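You operate a simulated robot arm through the tools that you are given. There is no shell and no other tool.

Carry out the task below with a simulated two-armed robot. There is one attempt and no reset: what you move stays moved.

TASK
Get the steamer ready for the dark tea: lid shut, its steel pan on, dial at 8 sec, switch on.

The check looks at the end state, three seconds after you hand in, the way a careful person would. Anything else that was tipped, shoved, dropped, spilled or broken makes it a failure. Lids that push on must go on centred and level and be pressed home; caps that screw on are set level and turned clockwise until they are tight.

THE ROBOT
Two 7-joint arms with fingered hands on one trunk that stands fixed in place. Base frame: the origin is at the foot of the trunk, x ahead of it, y to its left, z up; the work surface is at about z = 850. Units: mm, rad, N and s.
The left shoulder is at [96, 186, 1080], the right one opposite. With the tool pointing down near the work surface each hand reaches from about 460 to 840 mm from the base axis, measured 20 degrees to its own side. Payload 3.6 kg a hand.
Tool frame (each hand has its own): the origin (TCP) lies between the finger pads and is the grasp point; the fingertips stand 26 mm ahead of it; z points along the fingers, y is the line along which they close. The gripper opens to 88 mm; its body begins 30 mm behind the TCP. The gripper is a hand of 3 fingers: y runs from the thumb to the fingers, the wrist lies at [-17, -98, -164] in the tool frame, and closing takes about 1.5 s.
Orientation is that of the tool frame in the base frame, as [roll, pitch, yaw] about the fixed x, y, z axes, in that order (R = Rz(yaw) Ry(pitch) Rx(roll)). With the fingers straight down and the wrist toward the robot, the tool's x, y and z point along [0, 1, 0], [1, 0, 0] and [0, 0, -1] of the base frame.

THE INTERFACE
- The arms move only by the tool send_rows. It takes "left_increments", "right_increments" or both (then of equal length, played together; a hand with none holds still); each is one flat list of numbers, 6 for each row, row after row: the shift along the tool's x, y, z in m, then the turn, a rotation vector about the tool's x, y, z in rad. In form: [x, y, z, wx, wy, wz, x, y, z, wx, wy, wz, ...]. A call has 1 to 20 rows; each row shifts and turns the commanded pose from where the row before left it, along the tool's axes as they then stand. "left_claw" and "right_claw" are, for a hand that has rows, the gripper command, from -1 (shut) to 1 (fully open), values between in proportion, set as the call begins (left out, the last holds). Each row takes 0.2 s and may step no farther than 50 mm and 0.15 rad from the row before; otherwise, or with a gripper value out of range, the whole call is refused. A pose out of reach is approached as far as the arm can. The call stops where the force on the tool passes 60 N (or 10 N more than at its start, if that is more) or the arm is blocked; 0.2 s more then pass. The fingers move at their own pace (about 153 mm/s each) and stop on an object; they squeeze with about 25 N. The grip force told is the motor's: it shows also when the fingers shut on nothing. Time passes only in rows, and 0.2 s behind the last, so rows that do not move let the fingers close. The reply holds the time, the measured pose of the TCP, the force on the tool along the base axes, the opening and the grip force, in the units named above and with some noise, with the torque about the TCP (base axes, N m) and any sound that the robot's microphone picked up.
- Cameras (640 x 400 px; columns grow to the right, rows downward): "scene" is now at [241.3, -39.4, 1039.7]; the picture's right is [-0.46, -0.89, 0.00], its down [0.23, -0.12, -0.97] and it looks along [0.86, -0.45, 0.26] (base axes); focal length 214 px, centre (320, 200). "left" rides on the left gripper at [-56, -80, -102] in its tool frame; the picture's right is [-0.73, -0.32, 0.60], its down [0.62, -0.67, 0.41] and it looks along [0.27, 0.68, 0.69] (tool axes); focal length 247 px, centre (320, 200). "right" rides on the right gripper at [56, -80, -102] in its tool frame; the picture's right is [-0.73, 0.32, -0.60], its down [-0.62, -0.67, 0.41] and it looks along [-0.27, 0.68, 0.69] (tool axes); focal length 247 px, centre (320, 200). There is no depth. A picture from a camera that has moved, and an enlarged one, comes with that camera's place and axes in the base frame and with its lens.
- grab_frame(camera): a new picture of that camera. No time passes.
- slide_trunk(by): moves the trunk up (or, below 0, down) by that many mm; the arms and the scene camera ride with it, the base frame stays. It gives what a move gives, with no picture.
- hand_shape(shape, hand): the hand has 3 fingers and takes this shape, open, in about a second: jaw (thumb against the fingers, like two jaws); tri (thumb and two fingers); tip (a fingertip pinch); poke (one finger out to press); point (the index stretched); flat (the hand flat); cup (the hand cupped); fist (a fist). The gripper value then closes the fingers along that shape, each until it touches; the sizes above hold for jaw. It gives what a move gives, with no picture.
- aim_head(pan, tilt): turns the head with the scene camera to pan (to the left, within 1.047 rad either way) and tilt (down, from -0.506 to 1.204), counted from straight ahead of the robot (the tilt from the chest, where the trunk bows). It gives what a move gives.
- inspect(camera, box): a new picture of the part [left, top, right, bottom] of that camera's present view, enlarged. No time passes.
- finish_job(): hands the job in; it is judged then, once.

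Places have to be worked out from the pictures, the camera data and where the tool is seen. Open the grippers and draw the arms clear of the work before you hand the job in, unless the task says otherwise.

The tools are called after "Request:" as name(argument=value, ...) on one line, values as JSON. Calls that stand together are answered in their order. send_rows: Moves the arms, as the interface text tells. Its arguments: {"type":"object","properties":{"left_increments":{"type":"array"},"left_claw":{"type":"number"},"right_increments":{"type":"array"},"right_claw":{"type":"number"}},"required":[]} The other tools are called the same way: slide_trunk (by) moves the trunk up or down; hand_shape (shape, hand) gives the hand a shape; aim_head (pan, tilt) turns the head that bears the scene camera; grab_frame (camera) takes a picture; inspect (camera, box) takes an enlarged picture of a part of a camera's view; finish_job () hands the job in.

At the start:

```text
t: 0.0
left_eef_pos: [405.7, -79.6, 1317.7]
left_tool_rot: [-3.14, 0.0, 1.571]
left_force: [-0.5, -0.8, -0.2]
left_wrist_torque: [-0.01, -0.01, 0.02]
left_finger_gap: 87.9
left_grip_force: 0.0
left_shape: jaw
right_eef_pos: [322.3, -415.1, 1211.5]
right_tool_rot: [3.14, 0.0, 1.573]
right_force: [-0.1, 0.2, -0.8]
right_wrist_torque: [-0.01, -0.01, -0.02]
right_finger_gap: 87.7
right_grip_force: 0.2
right_shape: jaw
trunk travel left (down, up): [-225.0, 532.0]
head pan, tilt (commanded): [-0.482, -0.265]
```

scene: 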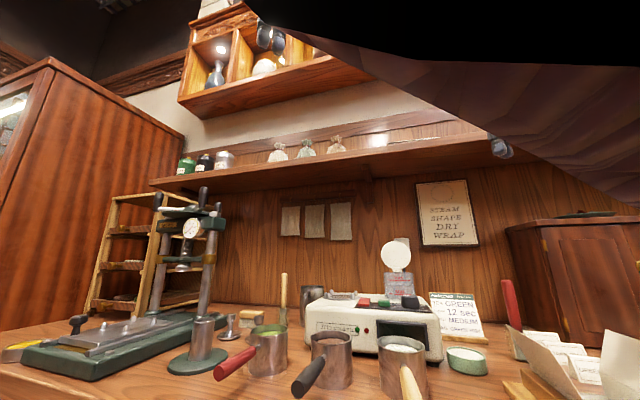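
right: 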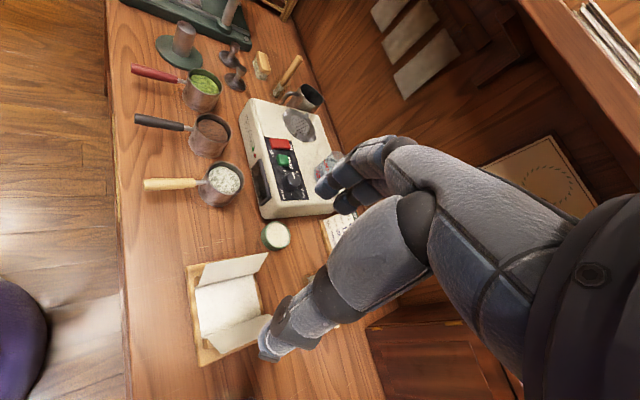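
left: 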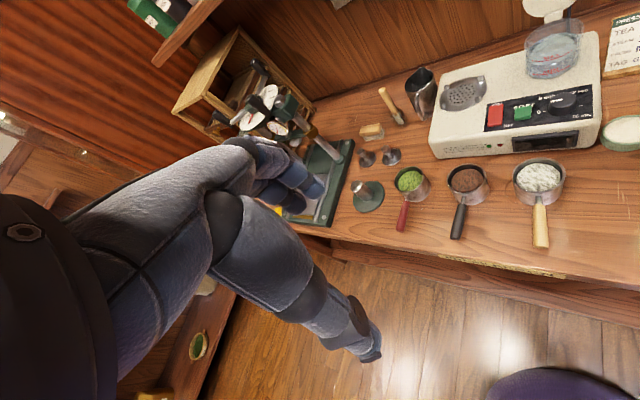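

I'll begin by looking at the scene with enlarged pictures to identify the steamer, the lid, the dial, the switch and the pans.

Request:
inspect(camera="left", box=[380, 0, 640, 260])

Request:
inspect(camera="scene", box=[280, 220, 500, 400])

Request:
inspect(camera="right", box=[130, 50, 350, 260])

```text
1.54 times, centred on (510, 130) of left
camera zoom: at [325.3, -135.5, 1420.8], right [-0.32, -0.73, -0.6], down [-0.67, 0.62, -0.41], along [0.68, 0.27, -0.69], focal length 380 px, centre (28, 308)
```

zoom: 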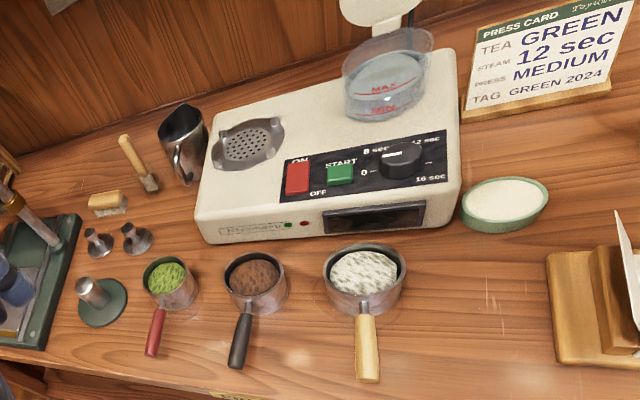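

```text
2.22 times, centred on (390, 310) of scene
camera zoom: at [241.3, -39.4, 1039.7], right [-0.46, -0.89, 0.0], down [0.23, -0.12, -0.97], along [0.86, -0.45, 0.26], focal length 477 px, centre (164, -44)
```

zoom: 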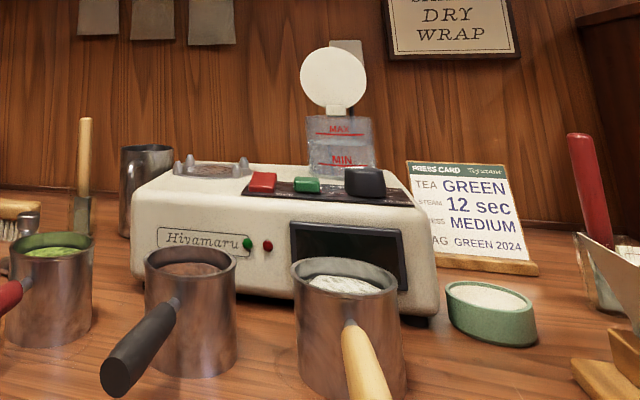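

```text
1.90 times, centred on (240, 155) of right
camera zoom: at [242.7, -358.8, 1313.5], right [0.32, -0.73, 0.6], down [-0.66, -0.62, -0.41], along [0.68, -0.27, -0.69], focal length 470 px, centre (472, 286)
```

zoom: 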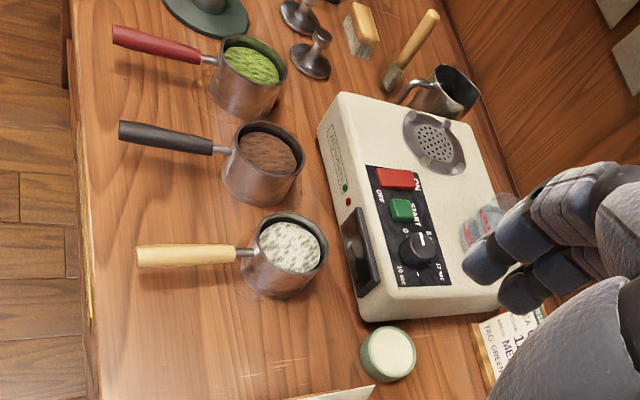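

The dark tea is in the black-handled steel pan. The steamer has a grate with lugs, a tank with an open hinged lid, a red ON/OFF rocker and a dial. I'll aim the head at the steamer for a better view.

Request:
aim_head(pan=-0.7, tilt=0.3)

Request:
grab_frame(camera="scene")

```text
t: 1.0
left_eef_pos: [405.2, -79.4, 1317.0]
left_tool_rot: [-3.139, 0.0, 1.57]
left_force: [0.3, -0.1, 0.6]
left_wrist_torque: [-0.02, -0.01, 0.0]
left_finger_gap: 87.4
left_grip_force: 0.0
left_shape: jaw
right_eef_pos: [321.9, -415.9, 1210.9]
right_tool_rot: [3.14, 0.0, 1.572]
right_force: [0.1, 0.8, 1.0]
right_wrist_torque: [-0.01, 0.01, -0.01]
right_finger_gap: 87.5
right_grip_force: 0.0
right_shape: jaw
trunk travel left (down, up): [-225.0, 532.0]
head pan, tilt (commanded): [-0.7, 0.3]
```

```text
taken
camera scene: at [241.5, -62.3, 989.4], right [-0.64, -0.77, 0.0], down [-0.23, 0.19, -0.96], along [0.73, -0.62, -0.3], focal length 214 px, centre (320, 200)
```

scene: 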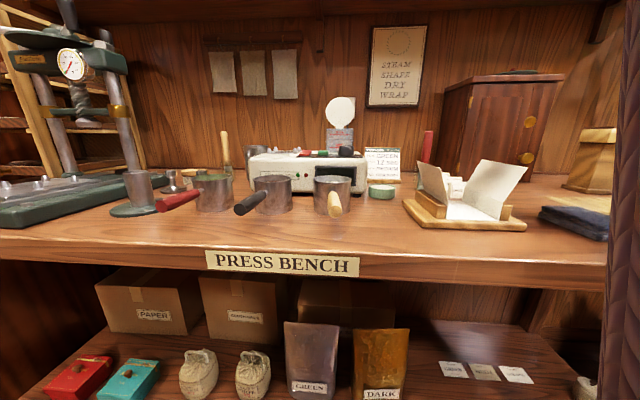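

The bench is set at about 45° to the robot. I'll turn the left hand about the vertical so its camera looks down onto the steamer and serves as an overhead view.

Request:
send_rows(left_increments=[0, 0, 0, 0, 0, 0.15, 0, 0, 0, 0, 0, 0.15, 0, 0, 0, 0, 0, 0.15, 0, 0, 0, 0, 0, 0.15, 0, 0, 0, 0, 0, 0.15, 0, 0, 0, 0, 0, 0.15, 0, 0, 0, 0, 0, 0.15])

Request:
grab_frame(camera="left")

```text
t: 2.6
left_eef_pos: [404.9, -79.0, 1317.6]
left_tool_rot: [3.141, 0.001, 0.519]
left_force: [-1.2, 0.4, 0.8]
left_wrist_torque: [0.0, 0.0, 0.0]
left_finger_gap: 87.5
left_grip_force: 0.1
left_shape: jaw
right_eef_pos: [323.3, -414.5, 1211.3]
right_tool_rot: [3.141, 0.001, 1.572]
right_force: [0.7, -0.1, -0.2]
right_wrist_torque: [-0.01, -0.02, -0.01]
right_finger_gap: 87.6
right_grip_force: 0.0
right_shape: jaw
trunk travel left (down, up): [-225.0, 532.0]
head pan, tilt (commanded): [-0.7, 0.3]
```

```text
taken
camera left: at [316.4, -37.3, 1421.0], right [-0.8, -0.09, -0.6], down [0.21, 0.89, -0.41], along [0.57, -0.45, -0.69], focal length 247 px, centre (320, 200)
```

left: 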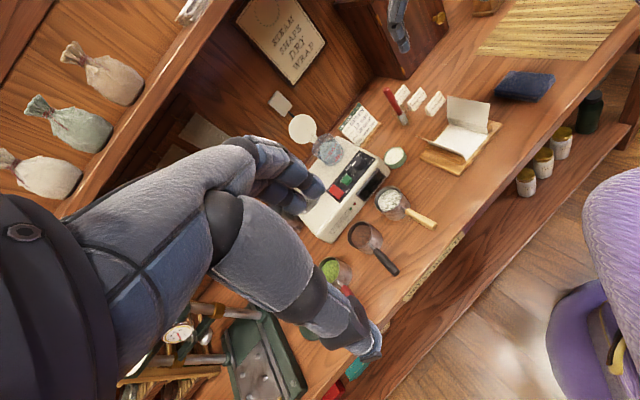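

The fingers hide part of the steamer, so I'll turn back part of the way and come a little closer.

Request:
send_rows(left_increments=[0, 0, 0.02, 0, 0, -0.15, 0, 0, 0.02, 0, 0, -0.15, 0, 0, 0.02, 0, 0, -0.15, 0, 0, 0.02, 0, 0, 0, 0, 0, 0.02, 0, 0, 0])

Request:
grab_frame(camera="left")

```text
t: 3.8
left_eef_pos: [404.9, -79.6, 1216.0]
left_tool_rot: [3.141, 0.001, 0.972]
left_force: [0.3, -0.3, -0.4]
left_wrist_torque: [0.01, 0.01, -0.01]
left_finger_gap: 87.4
left_grip_force: 0.0
left_shape: jaw
right_eef_pos: [323.5, -415.0, 1210.9]
right_tool_rot: [3.141, 0.0, 1.573]
right_force: [-0.7, -0.2, -0.2]
right_wrist_torque: [-0.02, 0.03, 0.0]
right_finger_gap: 87.9
right_grip_force: 0.0
right_shape: jaw
trunk travel left (down, up): [-225.0, 532.0]
head pan, tilt (commanded): [-0.7, 0.3]
```

```text
taken
camera left: at [307.2, -80.4, 1320.5], right [-0.68, -0.43, -0.6], down [-0.2, 0.89, -0.41], along [0.71, -0.16, -0.69], focal length 247 px, centre (320, 200)
```

left: 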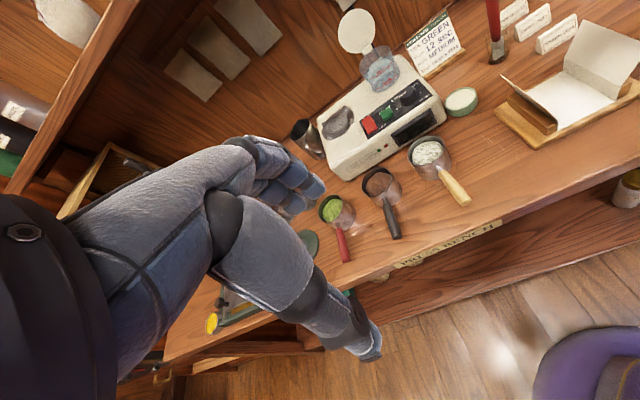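

Good view now. I'll zoom in on the steamer.

Request:
inspect(camera="left", box=[310, 60, 450, 160])

Request:
inspect(camera="left", box=[330, 0, 430, 70])

Request:
inspect(camera="left", box=[300, 120, 480, 270])

Request:
inspect(camera="scene", box=[230, 90, 410, 220])

```text
4.00 times, centred on (380, 110) of left
camera zoom: at [307.2, -80.4, 1320.5], right [-0.68, -0.43, -0.6], down [-0.2, 0.89, -0.41], along [0.71, -0.16, -0.69], focal length 988 px, centre (80, 560)
```

zoom: 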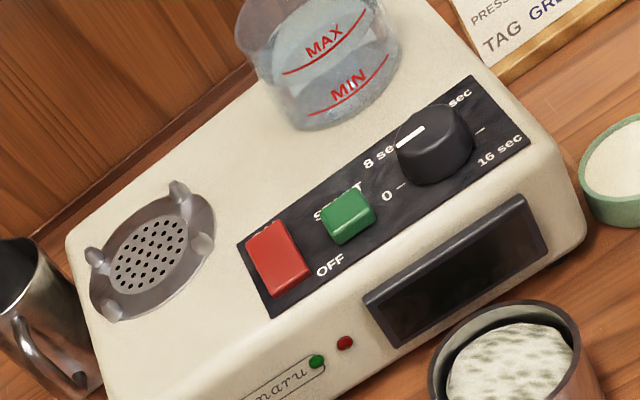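

```text
5.71 times, centred on (380, 35) of left
camera zoom: at [307.2, -80.4, 1320.5], right [-0.68, -0.43, -0.6], down [-0.2, 0.89, -0.41], along [0.71, -0.16, -0.69], focal length 1411 px, centre (-23, 1143)
```

zoom: 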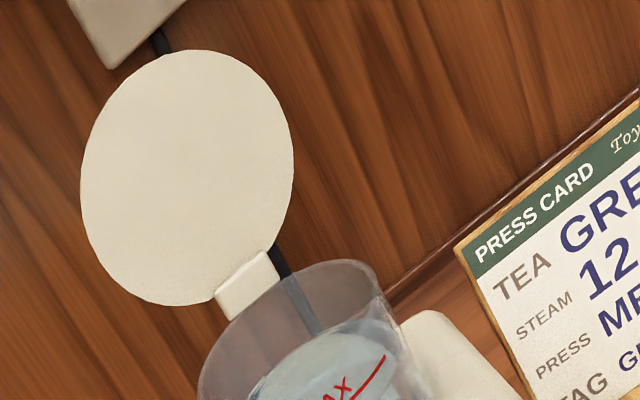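

```text
2.67 times, centred on (390, 195) of left
camera zoom: at [307.2, -80.4, 1320.5], right [-0.68, -0.43, -0.6], down [-0.2, 0.89, -0.41], along [0.71, -0.16, -0.69], focal length 659 px, centre (133, 213)
```

zoom: 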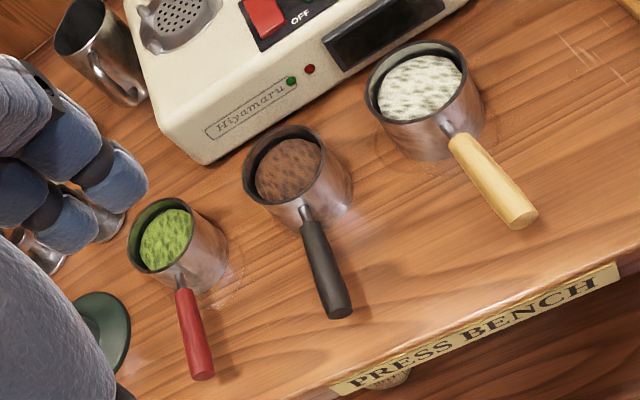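

```text
3.08 times, centred on (320, 155) of scene
camera zoom: at [241.7, -62.3, 989.3], right [-0.64, -0.76, 0.0], down [-0.23, 0.19, -0.96], along [0.73, -0.62, -0.3], focal length 660 px, centre (320, 338)
```

zoom: 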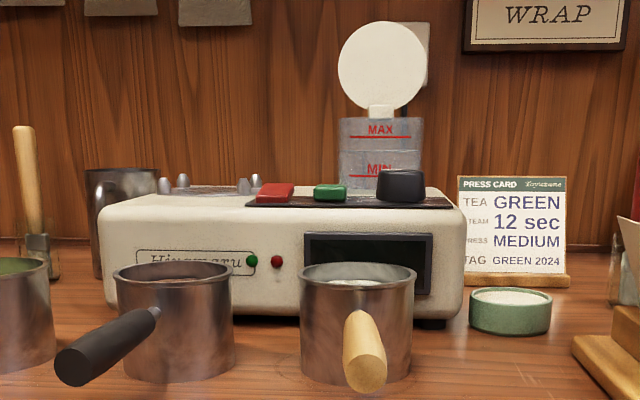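

Now a closer look at the dial, the switch and the labels.

Request:
inspect(camera="left", box=[380, 75, 445, 116])

Request:
inspect(camera="left", box=[360, 95, 410, 140])

Request:
inspect(camera="right", box=[250, 120, 330, 220])

Request:
inspect(camera="scene", box=[290, 130, 370, 180])

```text
9.76 times, centred on (412, 96) of left
camera zoom: at [307.2, -80.4, 1320.5], right [-0.68, -0.43, -0.6], down [-0.2, 0.89, -0.41], along [0.71, -0.16, -0.69], focal length 2410 px, centre (-582, 1220)
```

zoom: 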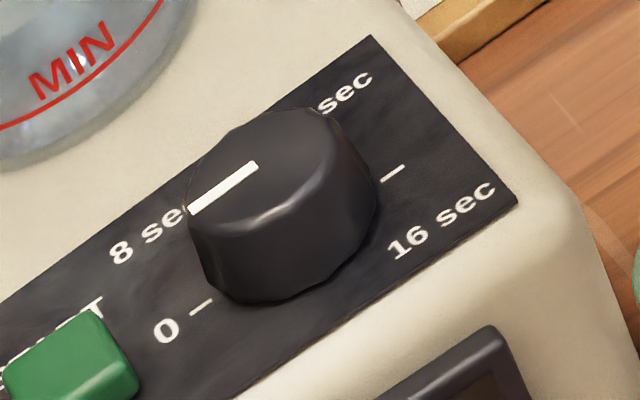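

```text
8.89 times, centred on (385, 118) of left
camera zoom: at [307.2, -80.4, 1320.5], right [-0.68, -0.43, -0.6], down [-0.2, 0.89, -0.41], along [0.71, -0.16, -0.69], focal length 2195 px, centre (-258, 933)
```

zoom: 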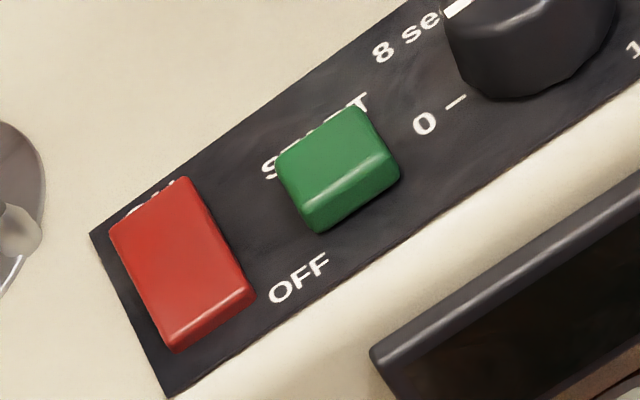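

```text
4.00 times, centred on (290, 170) of right
camera zoom: at [242.9, -358.8, 1313.5], right [0.32, -0.73, 0.6], down [-0.66, -0.62, -0.41], along [0.68, -0.27, -0.69], focal length 988 px, centre (440, 320)
```

zoom: 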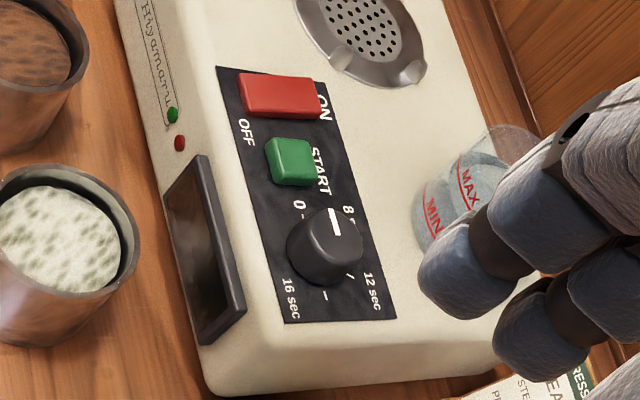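

```text
8.00 times, centred on (330, 155) of scene
camera zoom: at [241.7, -62.3, 989.3], right [-0.64, -0.76, 0.0], down [-0.23, 0.19, -0.96], along [0.73, -0.62, -0.3], focal length 1716 px, centre (240, 560)
```

zoom: 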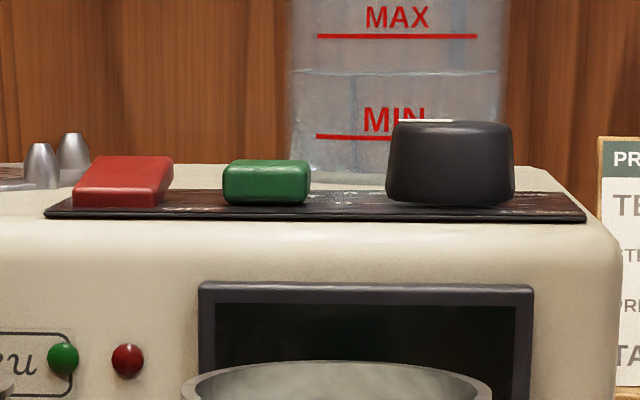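

The pointer appears to be at 0. I'll zoom in on the dial from the right camera to find the 8 sec tick.

Request:
inspect(camera="right", box=[275, 160, 315, 205])

Request:
inspect(camera="right", box=[260, 130, 300, 175])

```text
8.89 times, centred on (295, 182) of right
camera zoom: at [242.9, -358.8, 1313.5], right [0.32, -0.73, 0.6], down [-0.66, -0.62, -0.41], along [0.68, -0.27, -0.69], focal length 2195 px, centre (542, 356)
```

zoom: 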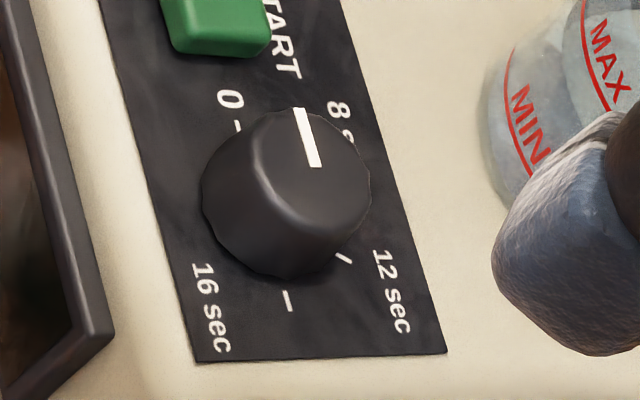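

```text
8.89 times, centred on (280, 152) of right
camera zoom: at [242.9, -358.8, 1313.5], right [0.32, -0.73, 0.6], down [-0.66, -0.62, -0.41], along [0.68, -0.27, -0.69], focal length 2195 px, centre (676, 622)
```

zoom: 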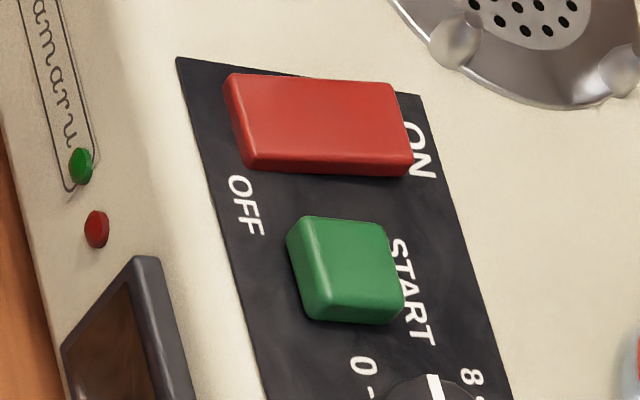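

Working from both hand cameras: the dial is centred near (585, −427) with its top at about z 966, and points at 0. 8 sec is 60° clockwise from there. The rocker is near (650, −360) with its back (ON) end raised, so it is OFF. The grate is near (757, −370), the lid stands vertical near (713, −534, 1049), and the dark pan is near (600, −247). I'll bring the right hand to hover above the dial.

Request:
send_rows(right_increments=[-0.002, 0.044, 0.018, 0, 0, 0, -0.002, 0.044, 0.018, 0, 0, 0, -0.002, 0.044, 0.018, 0, 0, 0, -0.002, 0.044, 0.018, 0, 0, 0, -0.002, 0.044, 0.018, 0, 0, 0, -0.002, 0.043, 0.018, 0, 0, 0, 0, 0, 0, 0, 0, 0.14, 0, 0, 0, 0, 0, 0.14, 0, 0, 0, 0, 0, 0.144], right_claw=0.5)

Request:
grab_frame(camera="left")

Request:
grab_frame(camera="right")

Request:
grab_frame(camera="scene")

```text
t: 5.8
left_eef_pos: [405.6, -79.4, 1217.9]
left_tool_rot: [-3.14, 0.0, 0.973]
left_force: [-0.2, 0.5, -0.1]
left_wrist_torque: [0.0, 0.01, 0.02]
left_finger_gap: 87.7
left_grip_force: 0.1
left_shape: jaw
right_eef_pos: [586.0, -427.4, 1103.2]
right_tool_rot: [3.141, 0.0, 1.146]
right_force: [-0.1, 0.0, 0.3]
right_wrist_torque: [-0.01, 0.0, 0.0]
right_finger_gap: 66.0
right_grip_force: 0.1
right_shape: jaw
trunk travel left (down, up): [-225.0, 532.0]
head pan, tilt (commanded): [-0.7, 0.3]
```

```text
taken
camera left: at [306.9, -80.0, 1320.9], right [-0.68, -0.43, -0.6], down [-0.2, 0.89, -0.41], along [0.71, -0.16, -0.69], focal length 247 px, centre (320, 200)
```

left: 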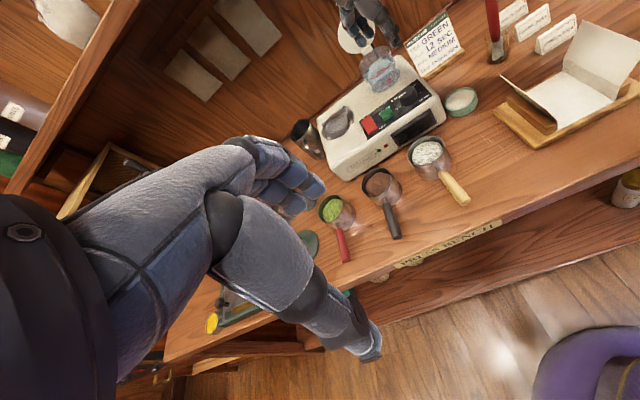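

```text
taken
camera right: at [535.7, -343.1, 1205.3], right [-0.01, -0.8, 0.6], down [-0.86, -0.29, -0.41], along [0.51, -0.52, -0.69], focal length 247 px, centre (320, 200)
```

right: 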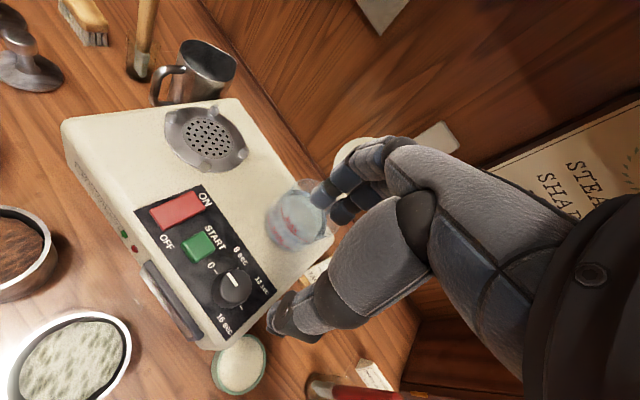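

```text
taken
camera scene: at [241.5, -62.0, 989.4], right [-0.64, -0.77, 0.0], down [-0.23, 0.19, -0.96], along [0.73, -0.62, -0.3], focal length 214 px, centre (320, 200)
```

scene: 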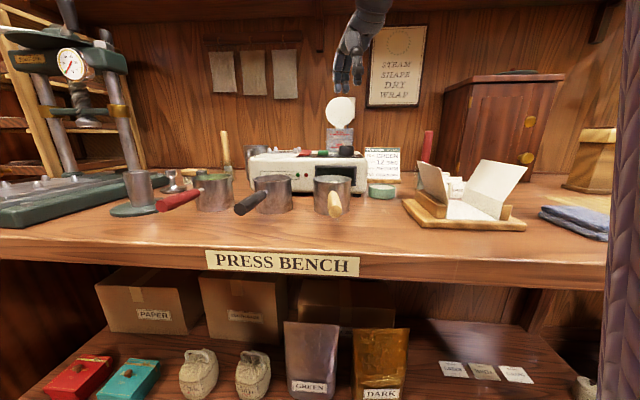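

The right camera has a very good overhead view now. I'll zoom in on the dial and grate for more exact positions, and tilt the head up so it sees the hand.

Request:
inspect(camera="right", box=[190, 225, 290, 345])

Request:
inspect(camera="right", box=[130, 90, 260, 280])

Request:
inspect(camera="right", box=[150, 90, 260, 190])

Request:
aim_head(pan=-0.75, tilt=0.0)

Request:
grab_frame(camera="scene")

```text
3.33 times, centred on (240, 285) of right
camera zoom: at [535.7, -343.1, 1205.3], right [-0.01, -0.8, 0.6], down [-0.86, -0.29, -0.41], along [0.51, -0.52, -0.69], focal length 823 px, centre (587, -83)
```

zoom: 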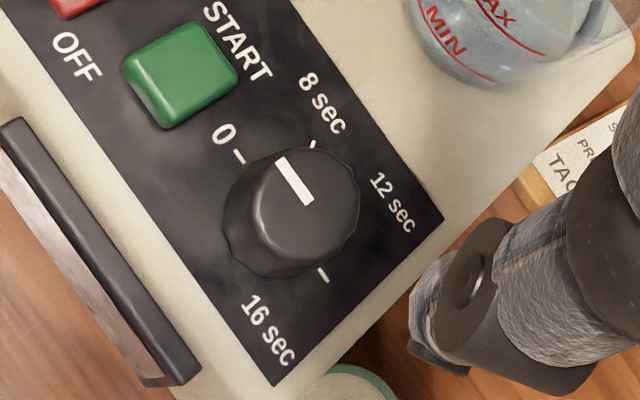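

```text
2.11 times, centred on (195, 185) of right
camera zoom: at [535.7, -343.1, 1205.3], right [-0.01, -0.8, 0.6], down [-0.86, -0.29, -0.41], along [0.51, -0.52, -0.69], focal length 520 px, centre (583, 232)
```

zoom: 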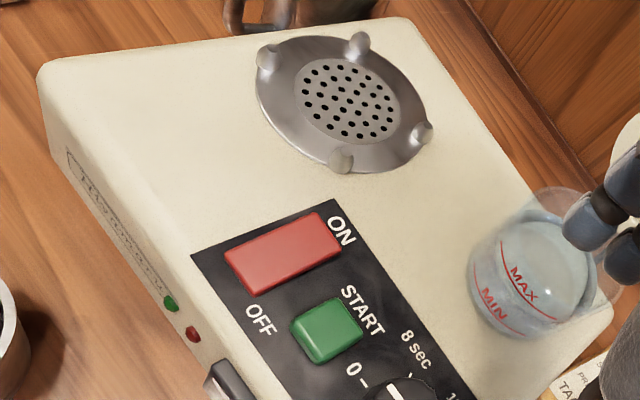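

```text
4.00 times, centred on (205, 140) of right
camera zoom: at [535.7, -343.1, 1205.3], right [-0.01, -0.8, 0.6], down [-0.86, -0.29, -0.41], along [0.51, -0.52, -0.69], focal length 988 px, centre (780, 440)
```

zoom: 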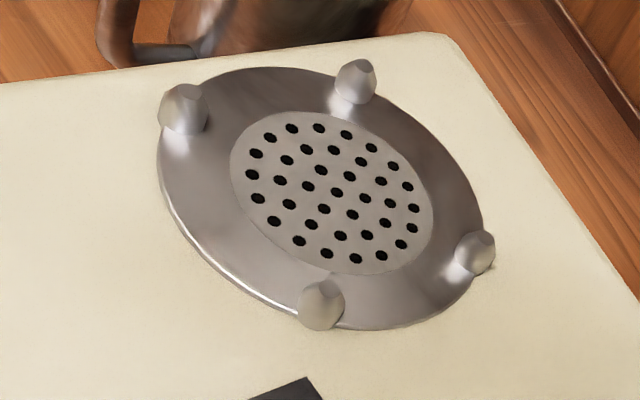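

```text
t: 6.6
left_eef_pos: [405.1, -79.0, 1217.7]
left_tool_rot: [3.141, 0.001, 0.973]
left_force: [0.4, -0.1, -0.7]
left_wrist_torque: [0.03, -0.04, 0.0]
left_finger_gap: 87.7
left_grip_force: 0.1
left_shape: jaw
right_eef_pos: [585.5, -429.3, 1102.1]
right_tool_rot: [-3.142, 0.0, 1.15]
right_force: [0.4, -0.6, 0.3]
right_wrist_torque: [0.0, 0.0, 0.0]
right_finger_gap: 66.2
right_grip_force: 0.1
right_shape: jaw
trunk travel left (down, up): [-225.0, 532.0]
head pan, tilt (commanded): [-0.75, 0.0]
```

```text
taken
camera scene: at [236.0, -63.5, 1017.0], right [-0.68, -0.73, 0.0], down [0.0, 0.0, -1.0], along [0.73, -0.68, 0.0], focal length 214 px, centre (320, 200)
```

scene: 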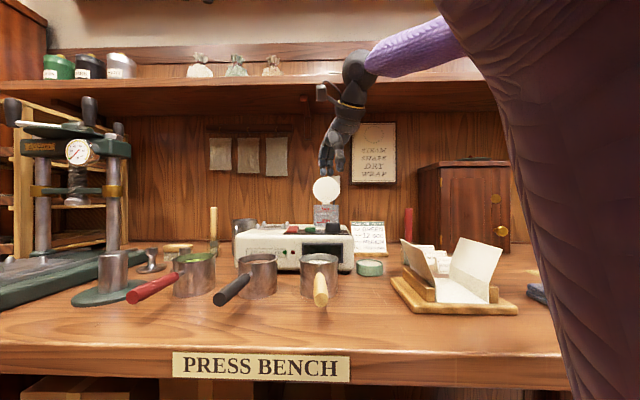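

The four lugs ring the grate at about 43 mm radius, centred near (759, −370.5). The ticks confirm that 0 is at −90° and 8 sec at −30°, so it is a 60° clockwise turn. I'll descend to just above the dial and check alignment.

Request:
send_rows(right_increments=[0.001, -0.0005, 0.026, 0, 0, 0, 0.001, -0.0005, 0.026, 0, 0, 0, 0, 0, 0.026, 0, 0, 0, 0, 0, 0.024, 0, 0, 0])

Request:
grab_frame(camera="right")

Request:
grab_frame(camera="left")

Request:
inspect(camera="scene", box=[230, 140, 390, 280])

```text
t: 7.6
left_eef_pos: [404.7, -79.3, 1218.0]
left_tool_rot: [3.141, 0.0, 0.972]
left_force: [0.6, 0.1, 0.1]
left_wrist_torque: [-0.01, -0.02, -0.01]
left_finger_gap: 87.8
left_grip_force: 0.0
left_shape: jaw
right_eef_pos: [585.9, -425.1, 1001.0]
right_tool_rot: [3.141, 0.001, 1.149]
right_force: [0.1, 0.2, -0.2]
right_wrist_torque: [-0.02, 0.01, 0.03]
right_finger_gap: 66.4
right_grip_force: 0.0
right_shape: jaw
trunk travel left (down, up): [-225.0, 532.0]
head pan, tilt (commanded): [-0.75, 0.0]
```

```text
taken
camera right: at [536.3, -341.1, 1103.7], right [-0.01, -0.8, 0.6], down [-0.86, -0.3, -0.41], along [0.51, -0.52, -0.69], focal length 247 px, centre (320, 200)
```

right: 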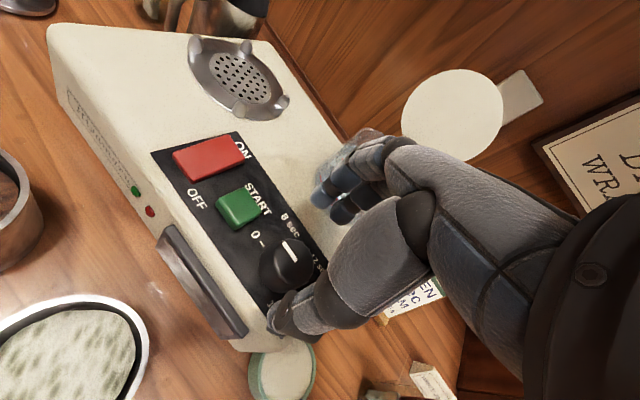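

```text
taken
camera left: at [307.3, -80.6, 1320.7], right [-0.68, -0.43, -0.6], down [-0.2, 0.89, -0.41], along [0.71, -0.16, -0.69], focal length 247 px, centre (320, 200)
```

left: 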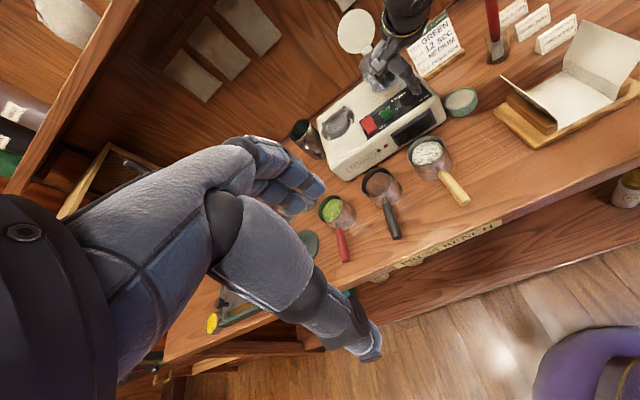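

```text
2.86 times, centred on (310, 210) of scene
camera zoom: at [236.2, -63.7, 1016.9], right [-0.68, -0.73, 0.0], down [0.0, 0.0, -1.0], along [0.73, -0.68, 0.0], focal length 613 px, centre (349, 171)
```

zoom: 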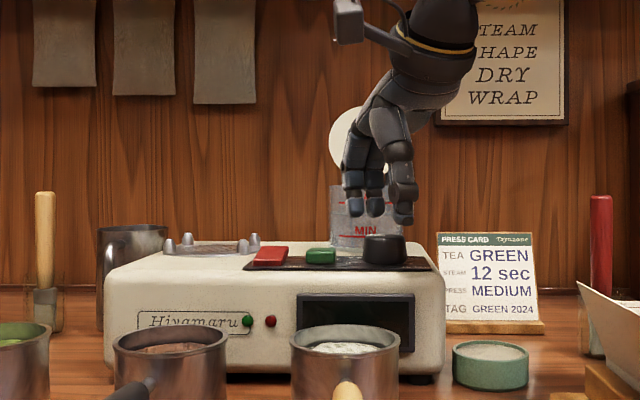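

The fingertips are about 10 mm above the dial. I'll check clearance to the tank from the left camera.

Request:
inspect(camera="left", box=[330, 20, 450, 130])

Request:
inspect(camera="right", box=[230, 110, 430, 350])

```text
3.64 times, centred on (390, 75) of left
camera zoom: at [307.3, -80.6, 1320.7], right [-0.68, -0.43, -0.6], down [-0.2, 0.89, -0.41], along [0.71, -0.16, -0.69], focal length 898 px, centre (66, 654)
```

zoom: 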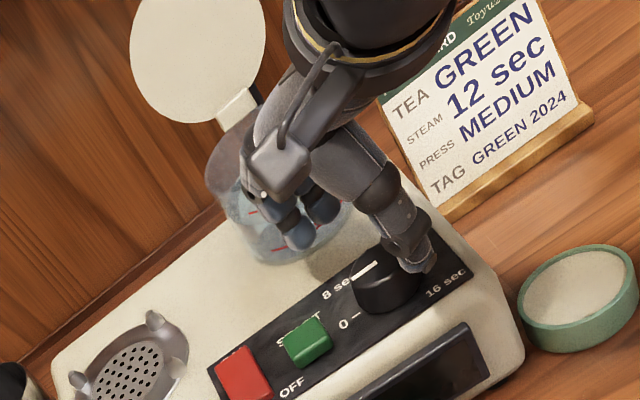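

```text
1.67 times, centred on (330, 230) of right
camera zoom: at [536.3, -341.1, 1103.7], right [-0.01, -0.8, 0.6], down [-0.86, -0.3, -0.41], along [0.51, -0.52, -0.69], focal length 412 px, centre (303, 150)
```

zoom: 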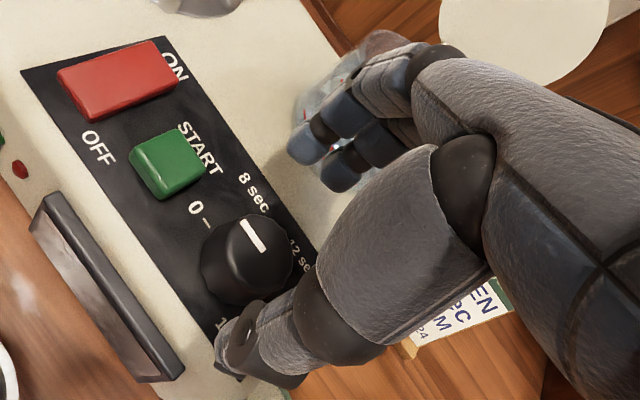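

The fingers at the back are fairly near the tank, so I'll narrow the opening to about 53 mm first and look again.

Request:
send_rows(right_increments=[0, 0, 0, 0, 0, 0, 0, 0, 0, 0, 0, 0, 0, 0, 0, 0, 0, 0], right_claw=0.2)

Request:
inspect(camera="left", box=[350, 40, 430, 110])

Request:
inspect(camera="scene", box=[290, 150, 370, 220])

Request:
inspect(camera="right", box=[230, 110, 430, 350])

```text
t: 8.4
left_eef_pos: [404.9, -78.6, 1218.0]
left_tool_rot: [3.141, 0.002, 0.972]
left_force: [0.2, -0.1, 0.1]
left_wrist_torque: [0.02, 0.0, 0.03]
left_finger_gap: 87.9
left_grip_force: 0.0
left_shape: jaw
right_eef_pos: [587.1, -426.2, 1001.9]
right_tool_rot: [-3.142, 0.001, 1.148]
right_force: [-1.0, 0.4, -0.9]
right_wrist_torque: [0.02, -0.03, -0.01]
right_finger_gap: 53.2
right_grip_force: 0.1
right_shape: jaw
trunk travel left (down, up): [-225.0, 532.0]
head pan, tilt (commanded): [-0.75, 0.0]
```

```text
5.71 times, centred on (390, 75) of left
camera zoom: at [307.1, -80.4, 1320.8], right [-0.68, -0.43, -0.6], down [-0.2, 0.89, -0.41], along [0.71, -0.16, -0.69], focal length 1411 px, centre (-80, 914)
```

zoom: 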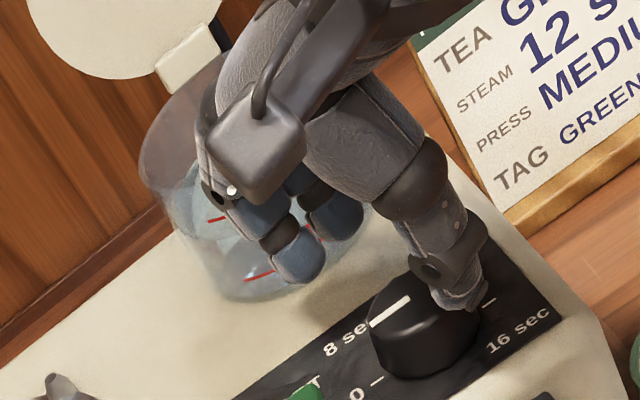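

```text
5.71 times, centred on (330, 185) of scene
camera zoom: at [236.0, -63.6, 1017.0], right [-0.68, -0.73, 0.0], down [0.0, 0.0, -1.0], along [0.73, -0.68, 0.0], focal length 1226 px, centre (263, 286)
```

zoom: 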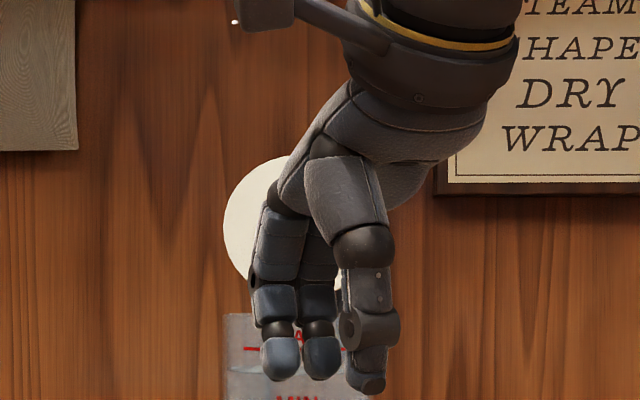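

```text
1.67 times, centred on (330, 230) of right
camera zoom: at [536.1, -340.9, 1104.1], right [-0.01, -0.8, 0.6], down [-0.86, -0.3, -0.41], along [0.51, -0.52, -0.69], focal length 412 px, centre (303, 150)
```

zoom: 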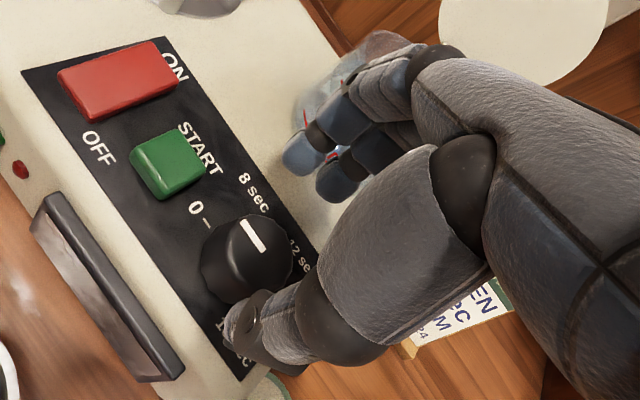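

The fingertips straddle the dial correctly. Before gripping I'll test in free air that the wrist can make the full 60° clockwise turn here.

Request:
send_rows(right_increments=[0, 0, 0, 0, 0, 0.15, 0, 0, 0, 0, 0, 0.15, 0, 0, 0, 0, 0, 0.15, 0, 0, 0, 0, 0, 0.15, 0, 0, 0, 0, 0, 0.15, 0, 0, 0, 0, 0, 0.15, 0, 0, 0, 0, 0, 0.15])

Request:
inspect(camera="left", box=[330, 20, 450, 130])

Request:
grab_frame(camera="right")

```text
t: 10.0
left_eef_pos: [405.8, -79.2, 1217.9]
left_tool_rot: [3.14, 0.001, 0.973]
left_force: [-0.6, 0.1, -0.1]
left_wrist_torque: [-0.04, 0.01, -0.02]
left_finger_gap: 87.8
left_grip_force: 0.0
left_shape: jaw
right_eef_pos: [586.2, -425.4, 1001.3]
right_tool_rot: [3.141, 0.001, 0.096]
right_force: [-0.7, 0.1, 0.3]
right_wrist_torque: [0.01, 0.0, -0.02]
right_finger_gap: 53.3
right_grip_force: 0.1
right_shape: jaw
trunk travel left (down, up): [-225.0, 532.0]
head pan, tilt (commanded): [-0.75, 0.0]
```

```text
3.64 times, centred on (390, 75) of left
camera zoom: at [307.5, -80.5, 1320.7], right [-0.68, -0.43, -0.6], down [-0.2, 0.89, -0.41], along [0.71, -0.16, -0.69], focal length 898 px, centre (66, 654)
```

zoom: 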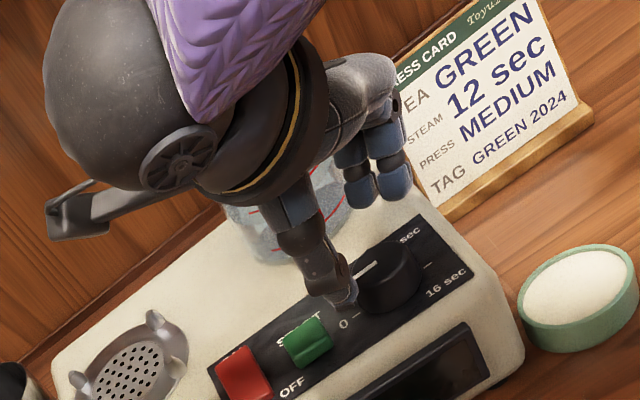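

```text
taken
camera right: at [634.6, -340.1, 1103.3], right [-0.7, -0.39, 0.6], down [-0.68, 0.6, -0.41], along [-0.2, -0.7, -0.69], focal length 247 px, centre (320, 200)
```

right: 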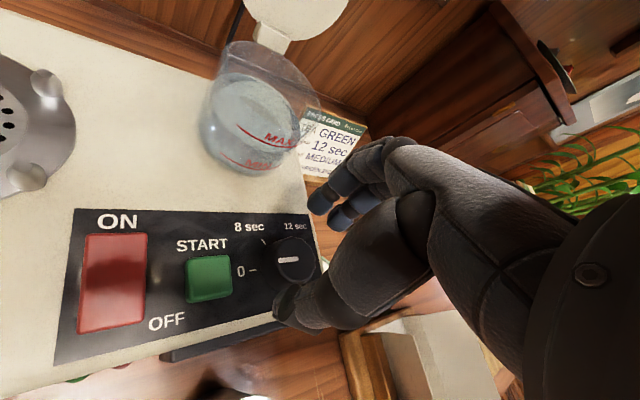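

The full turn is reachable and this view looks straight down on the panel. I'll zoom in on the pointer before turning back.

Request:
inspect(camera="right", box=[220, 210, 330, 300])

Request:
inspect(camera="right", box=[190, 0, 350, 190])

Request:
send_rows(right_increments=[0, 0, 0, 0, 0, -0.15, 0, 0, 0, 0, 0, -0.15, 0, 0, 0, 0, 0, -0.15, 0, 0, 0, 0, 0, -0.15, 0, 0, 0, 0, 0, -0.15, 0, 0, 0, 0, 0, -0.15, 0, 0, 0, 0, 0, -0.15])

```text
4.44 times, centred on (275, 255) of right
camera zoom: at [634.6, -340.1, 1103.3], right [-0.7, -0.39, 0.6], down [-0.68, 0.6, -0.41], along [-0.2, -0.7, -0.69], focal length 1098 px, centre (520, -44)
```

zoom: 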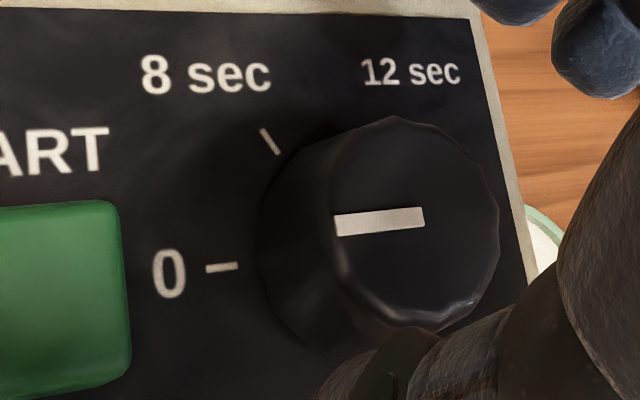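

```text
2.11 times, centred on (270, 95) of right
camera zoom: at [634.6, -340.1, 1103.3], right [-0.7, -0.39, 0.6], down [-0.68, 0.6, -0.41], along [-0.2, -0.7, -0.69], focal length 520 px, centre (425, 421)
```

zoom: 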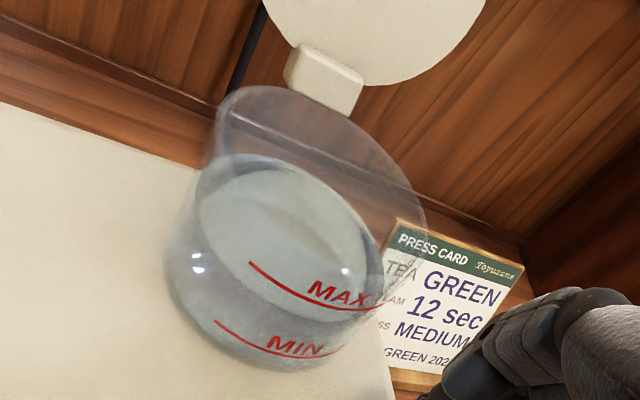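

```text
t: 11.6
left_eef_pos: [404.3, -78.7, 1217.7]
left_tool_rot: [3.141, 0.001, 0.971]
left_force: [-0.6, 0.1, 0.6]
left_wrist_torque: [0.02, -0.03, 0.0]
left_finger_gap: 87.5
left_grip_force: 0.0
left_shape: jaw
right_eef_pos: [585.8, -424.3, 1000.7]
right_tool_rot: [-3.141, 0.001, 1.15]
right_force: [0.3, 0.0, 0.3]
right_wrist_torque: [0.0, -0.01, -0.02]
right_finger_gap: 53.2
right_grip_force: 0.1
right_shape: jaw
trunk travel left (down, up): [-225.0, 532.0]
head pan, tilt (commanded): [-0.75, 0.0]
```

The pointer is parallel to the 0 tick, so it is exactly at 0. I'll descend 28 mm around the dial, then close the fingers on it.

Request:
send_rows(right_increments=[0, 0, 0.01, 0, 0, 0, 0, 0, 0.01, 0, 0, 0, 0, 0, 0.008, 0, 0, 0])

Request:
inspect(camera="left", box=[350, 40, 430, 110])

Request:
inspect(camera="scene", box=[270, 160, 370, 250])

```text
t: 12.4
left_eef_pos: [404.9, -79.4, 1216.0]
left_tool_rot: [-3.142, -0.001, 0.972]
left_force: [-0.6, -0.6, -0.4]
left_wrist_torque: [-0.01, 0.02, -0.02]
left_finger_gap: 87.6
left_grip_force: 0.0
left_shape: jaw
right_eef_pos: [585.3, -424.7, 973.0]
right_tool_rot: [-3.141, 0.001, 1.148]
right_force: [-0.3, -0.7, 0.5]
right_wrist_torque: [0.01, 0.02, 0.03]
right_finger_gap: 53.1
right_grip_force: 0.0
right_shape: jaw
trunk travel left (down, up): [-225.0, 532.0]
head pan, tilt (commanded): [-0.75, 0.0]
```

```text
5.71 times, centred on (390, 75) of left
camera zoom: at [307.2, -80.4, 1320.8], right [-0.68, -0.43, -0.6], down [-0.2, 0.89, -0.41], along [0.71, -0.16, -0.69], focal length 1411 px, centre (-80, 914)
```

zoom: 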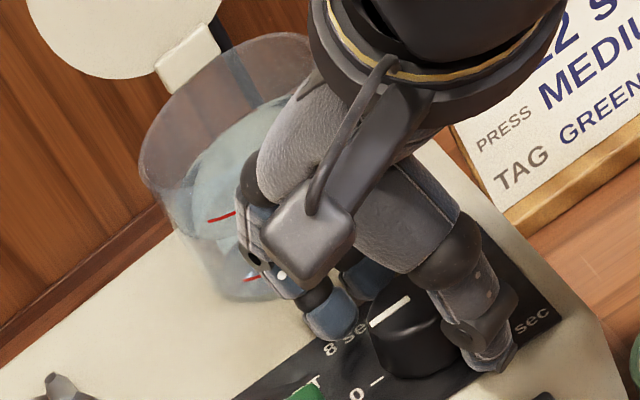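

```text
4.44 times, centred on (320, 205) of scene
camera zoom: at [236.1, -63.6, 1017.0], right [-0.68, -0.73, 0.0], down [0.0, 0.0, -1.0], along [0.73, -0.68, 0.0], focal length 953 px, centre (320, 178)
```

zoom: 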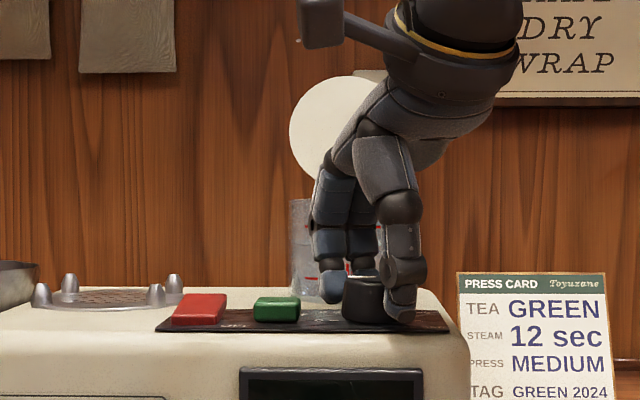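

The dial sits between the thumb and fingers with no contact force. I'll close onto it now.

Request:
send_rows(right_increments=[0, 0, 0, 0, 0, 0, 0, 0, 0, 0, 0, 0, 0, 0, 0, 0, 0, 0, 0, 0, 0, 0, 0, 0, 0, 0, 0, 0, 0, 0, 0, 0, 0, 0, 0, 0, 0, 0, 0, 0, 0, 0], right_claw=-1)

Request:
inspect(camera="left", box=[350, 40, 430, 110])

```text
t: 14.0
left_eef_pos: [404.6, -79.4, 1216.6]
left_tool_rot: [3.141, 0.0, 0.971]
left_force: [0.5, 0.3, -0.4]
left_wrist_torque: [-0.04, 0.0, 0.01]
left_finger_gap: 87.6
left_grip_force: 0.0
left_shape: jaw
right_eef_pos: [586.1, -425.0, 972.0]
right_tool_rot: [3.142, 0.0, 1.146]
right_force: [2.3, -5.1, 2.8]
right_wrist_torque: [-0.14, -0.07, 0.0]
right_finger_gap: 25.0
right_grip_force: 25.1
right_shape: jaw
trunk travel left (down, up): [-225.0, 532.0]
head pan, tilt (commanded): [-0.75, 0.0]
```

```text
5.71 times, centred on (390, 75) of left
camera zoom: at [307.1, -80.9, 1320.8], right [-0.68, -0.43, -0.6], down [-0.2, 0.89, -0.41], along [0.71, -0.16, -0.69], focal length 1411 px, centre (-80, 914)
```

zoom: 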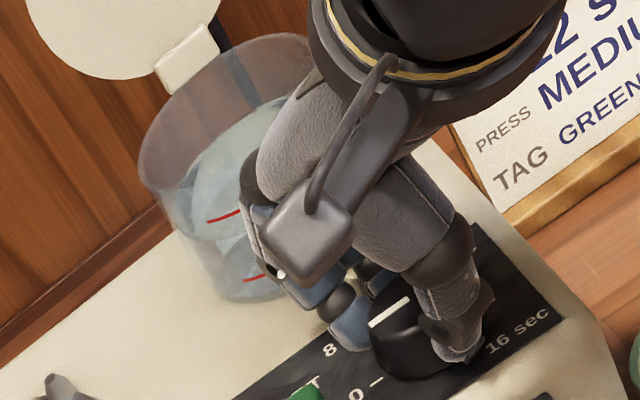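

The dial is gripped at 25 N. I'll turn it about 60° clockwise.

Request:
send_rows(right_increments=[0, 0, 0, 0, 0, 0.105, 0, 0, 0, 0, 0, 0.105, 0, 0, 0, 0, 0, 0.105, 0, 0, 0, 0, 0, 0.105, 0, 0, 0, 0, 0, 0.105, 0, 0, 0, 0, 0, 0.105, 0, 0, 0, 0, 0, 0.105, 0, 0, 0, 0, 0, 0.105, 0, 0, 0, 0, 0, 0.105, 0, 0, 0, 0, 0, 0.102])

Request:
inspect(camera="left", box=[350, 40, 430, 110])

Request:
grab_frame(camera="right")

```text
t: 16.2
left_eef_pos: [404.0, -79.0, 1217.4]
left_tool_rot: [3.139, 0.0, 0.972]
left_force: [-0.3, -0.4, 0.7]
left_wrist_torque: [0.0, 0.01, 0.01]
left_finger_gap: 87.7
left_grip_force: 0.1
left_shape: jaw
right_eef_pos: [585.6, -425.1, 972.4]
right_tool_rot: [3.141, -0.001, 0.098]
right_force: [3.0, -8.4, 5.7]
right_wrist_torque: [-0.25, -0.05, 0.03]
right_finger_gap: 24.9
right_grip_force: 24.5
right_shape: jaw
trunk travel left (down, up): [-225.0, 532.0]
head pan, tilt (commanded): [-0.75, 0.0]
```

```text
5.71 times, centred on (390, 75) of left
camera zoom: at [307.0, -81.0, 1320.8], right [-0.68, -0.43, -0.6], down [-0.2, 0.89, -0.41], along [0.71, -0.16, -0.69], focal length 1411 px, centre (-80, 914)
```

zoom: 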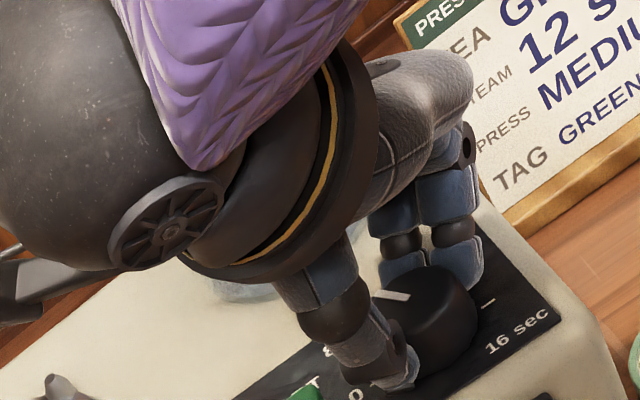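

```text
taken
camera right: at [633.3, -340.2, 1075.3], right [-0.7, -0.39, 0.6], down [-0.69, 0.6, -0.41], along [-0.2, -0.7, -0.69], focal length 247 px, centre (320, 200)
```

right: 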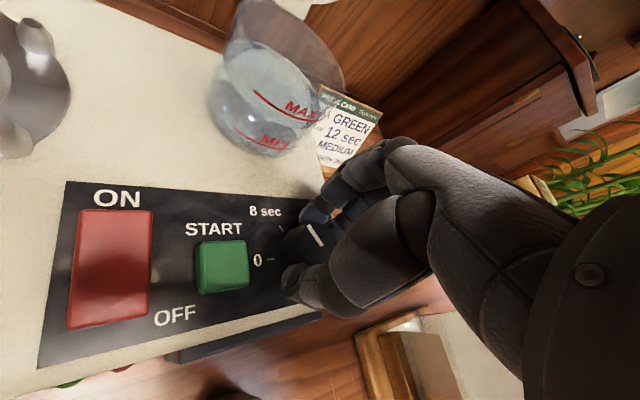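

The dial turned. I'll zoom in to compare the pointer with the 8 sec tick.

Request:
inspect(camera="right", box=[240, 190, 350, 290])

```text
4.00 times, centred on (295, 240) of right
camera zoom: at [633.3, -340.2, 1075.3], right [-0.7, -0.39, 0.6], down [-0.69, 0.6, -0.41], along [-0.2, -0.7, -0.69], focal length 988 px, centre (420, 40)
```

zoom: 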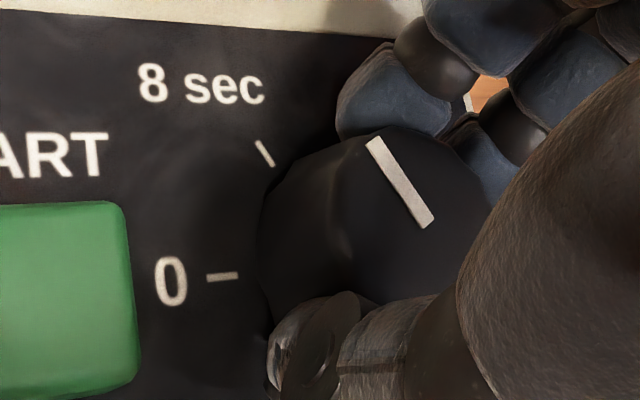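

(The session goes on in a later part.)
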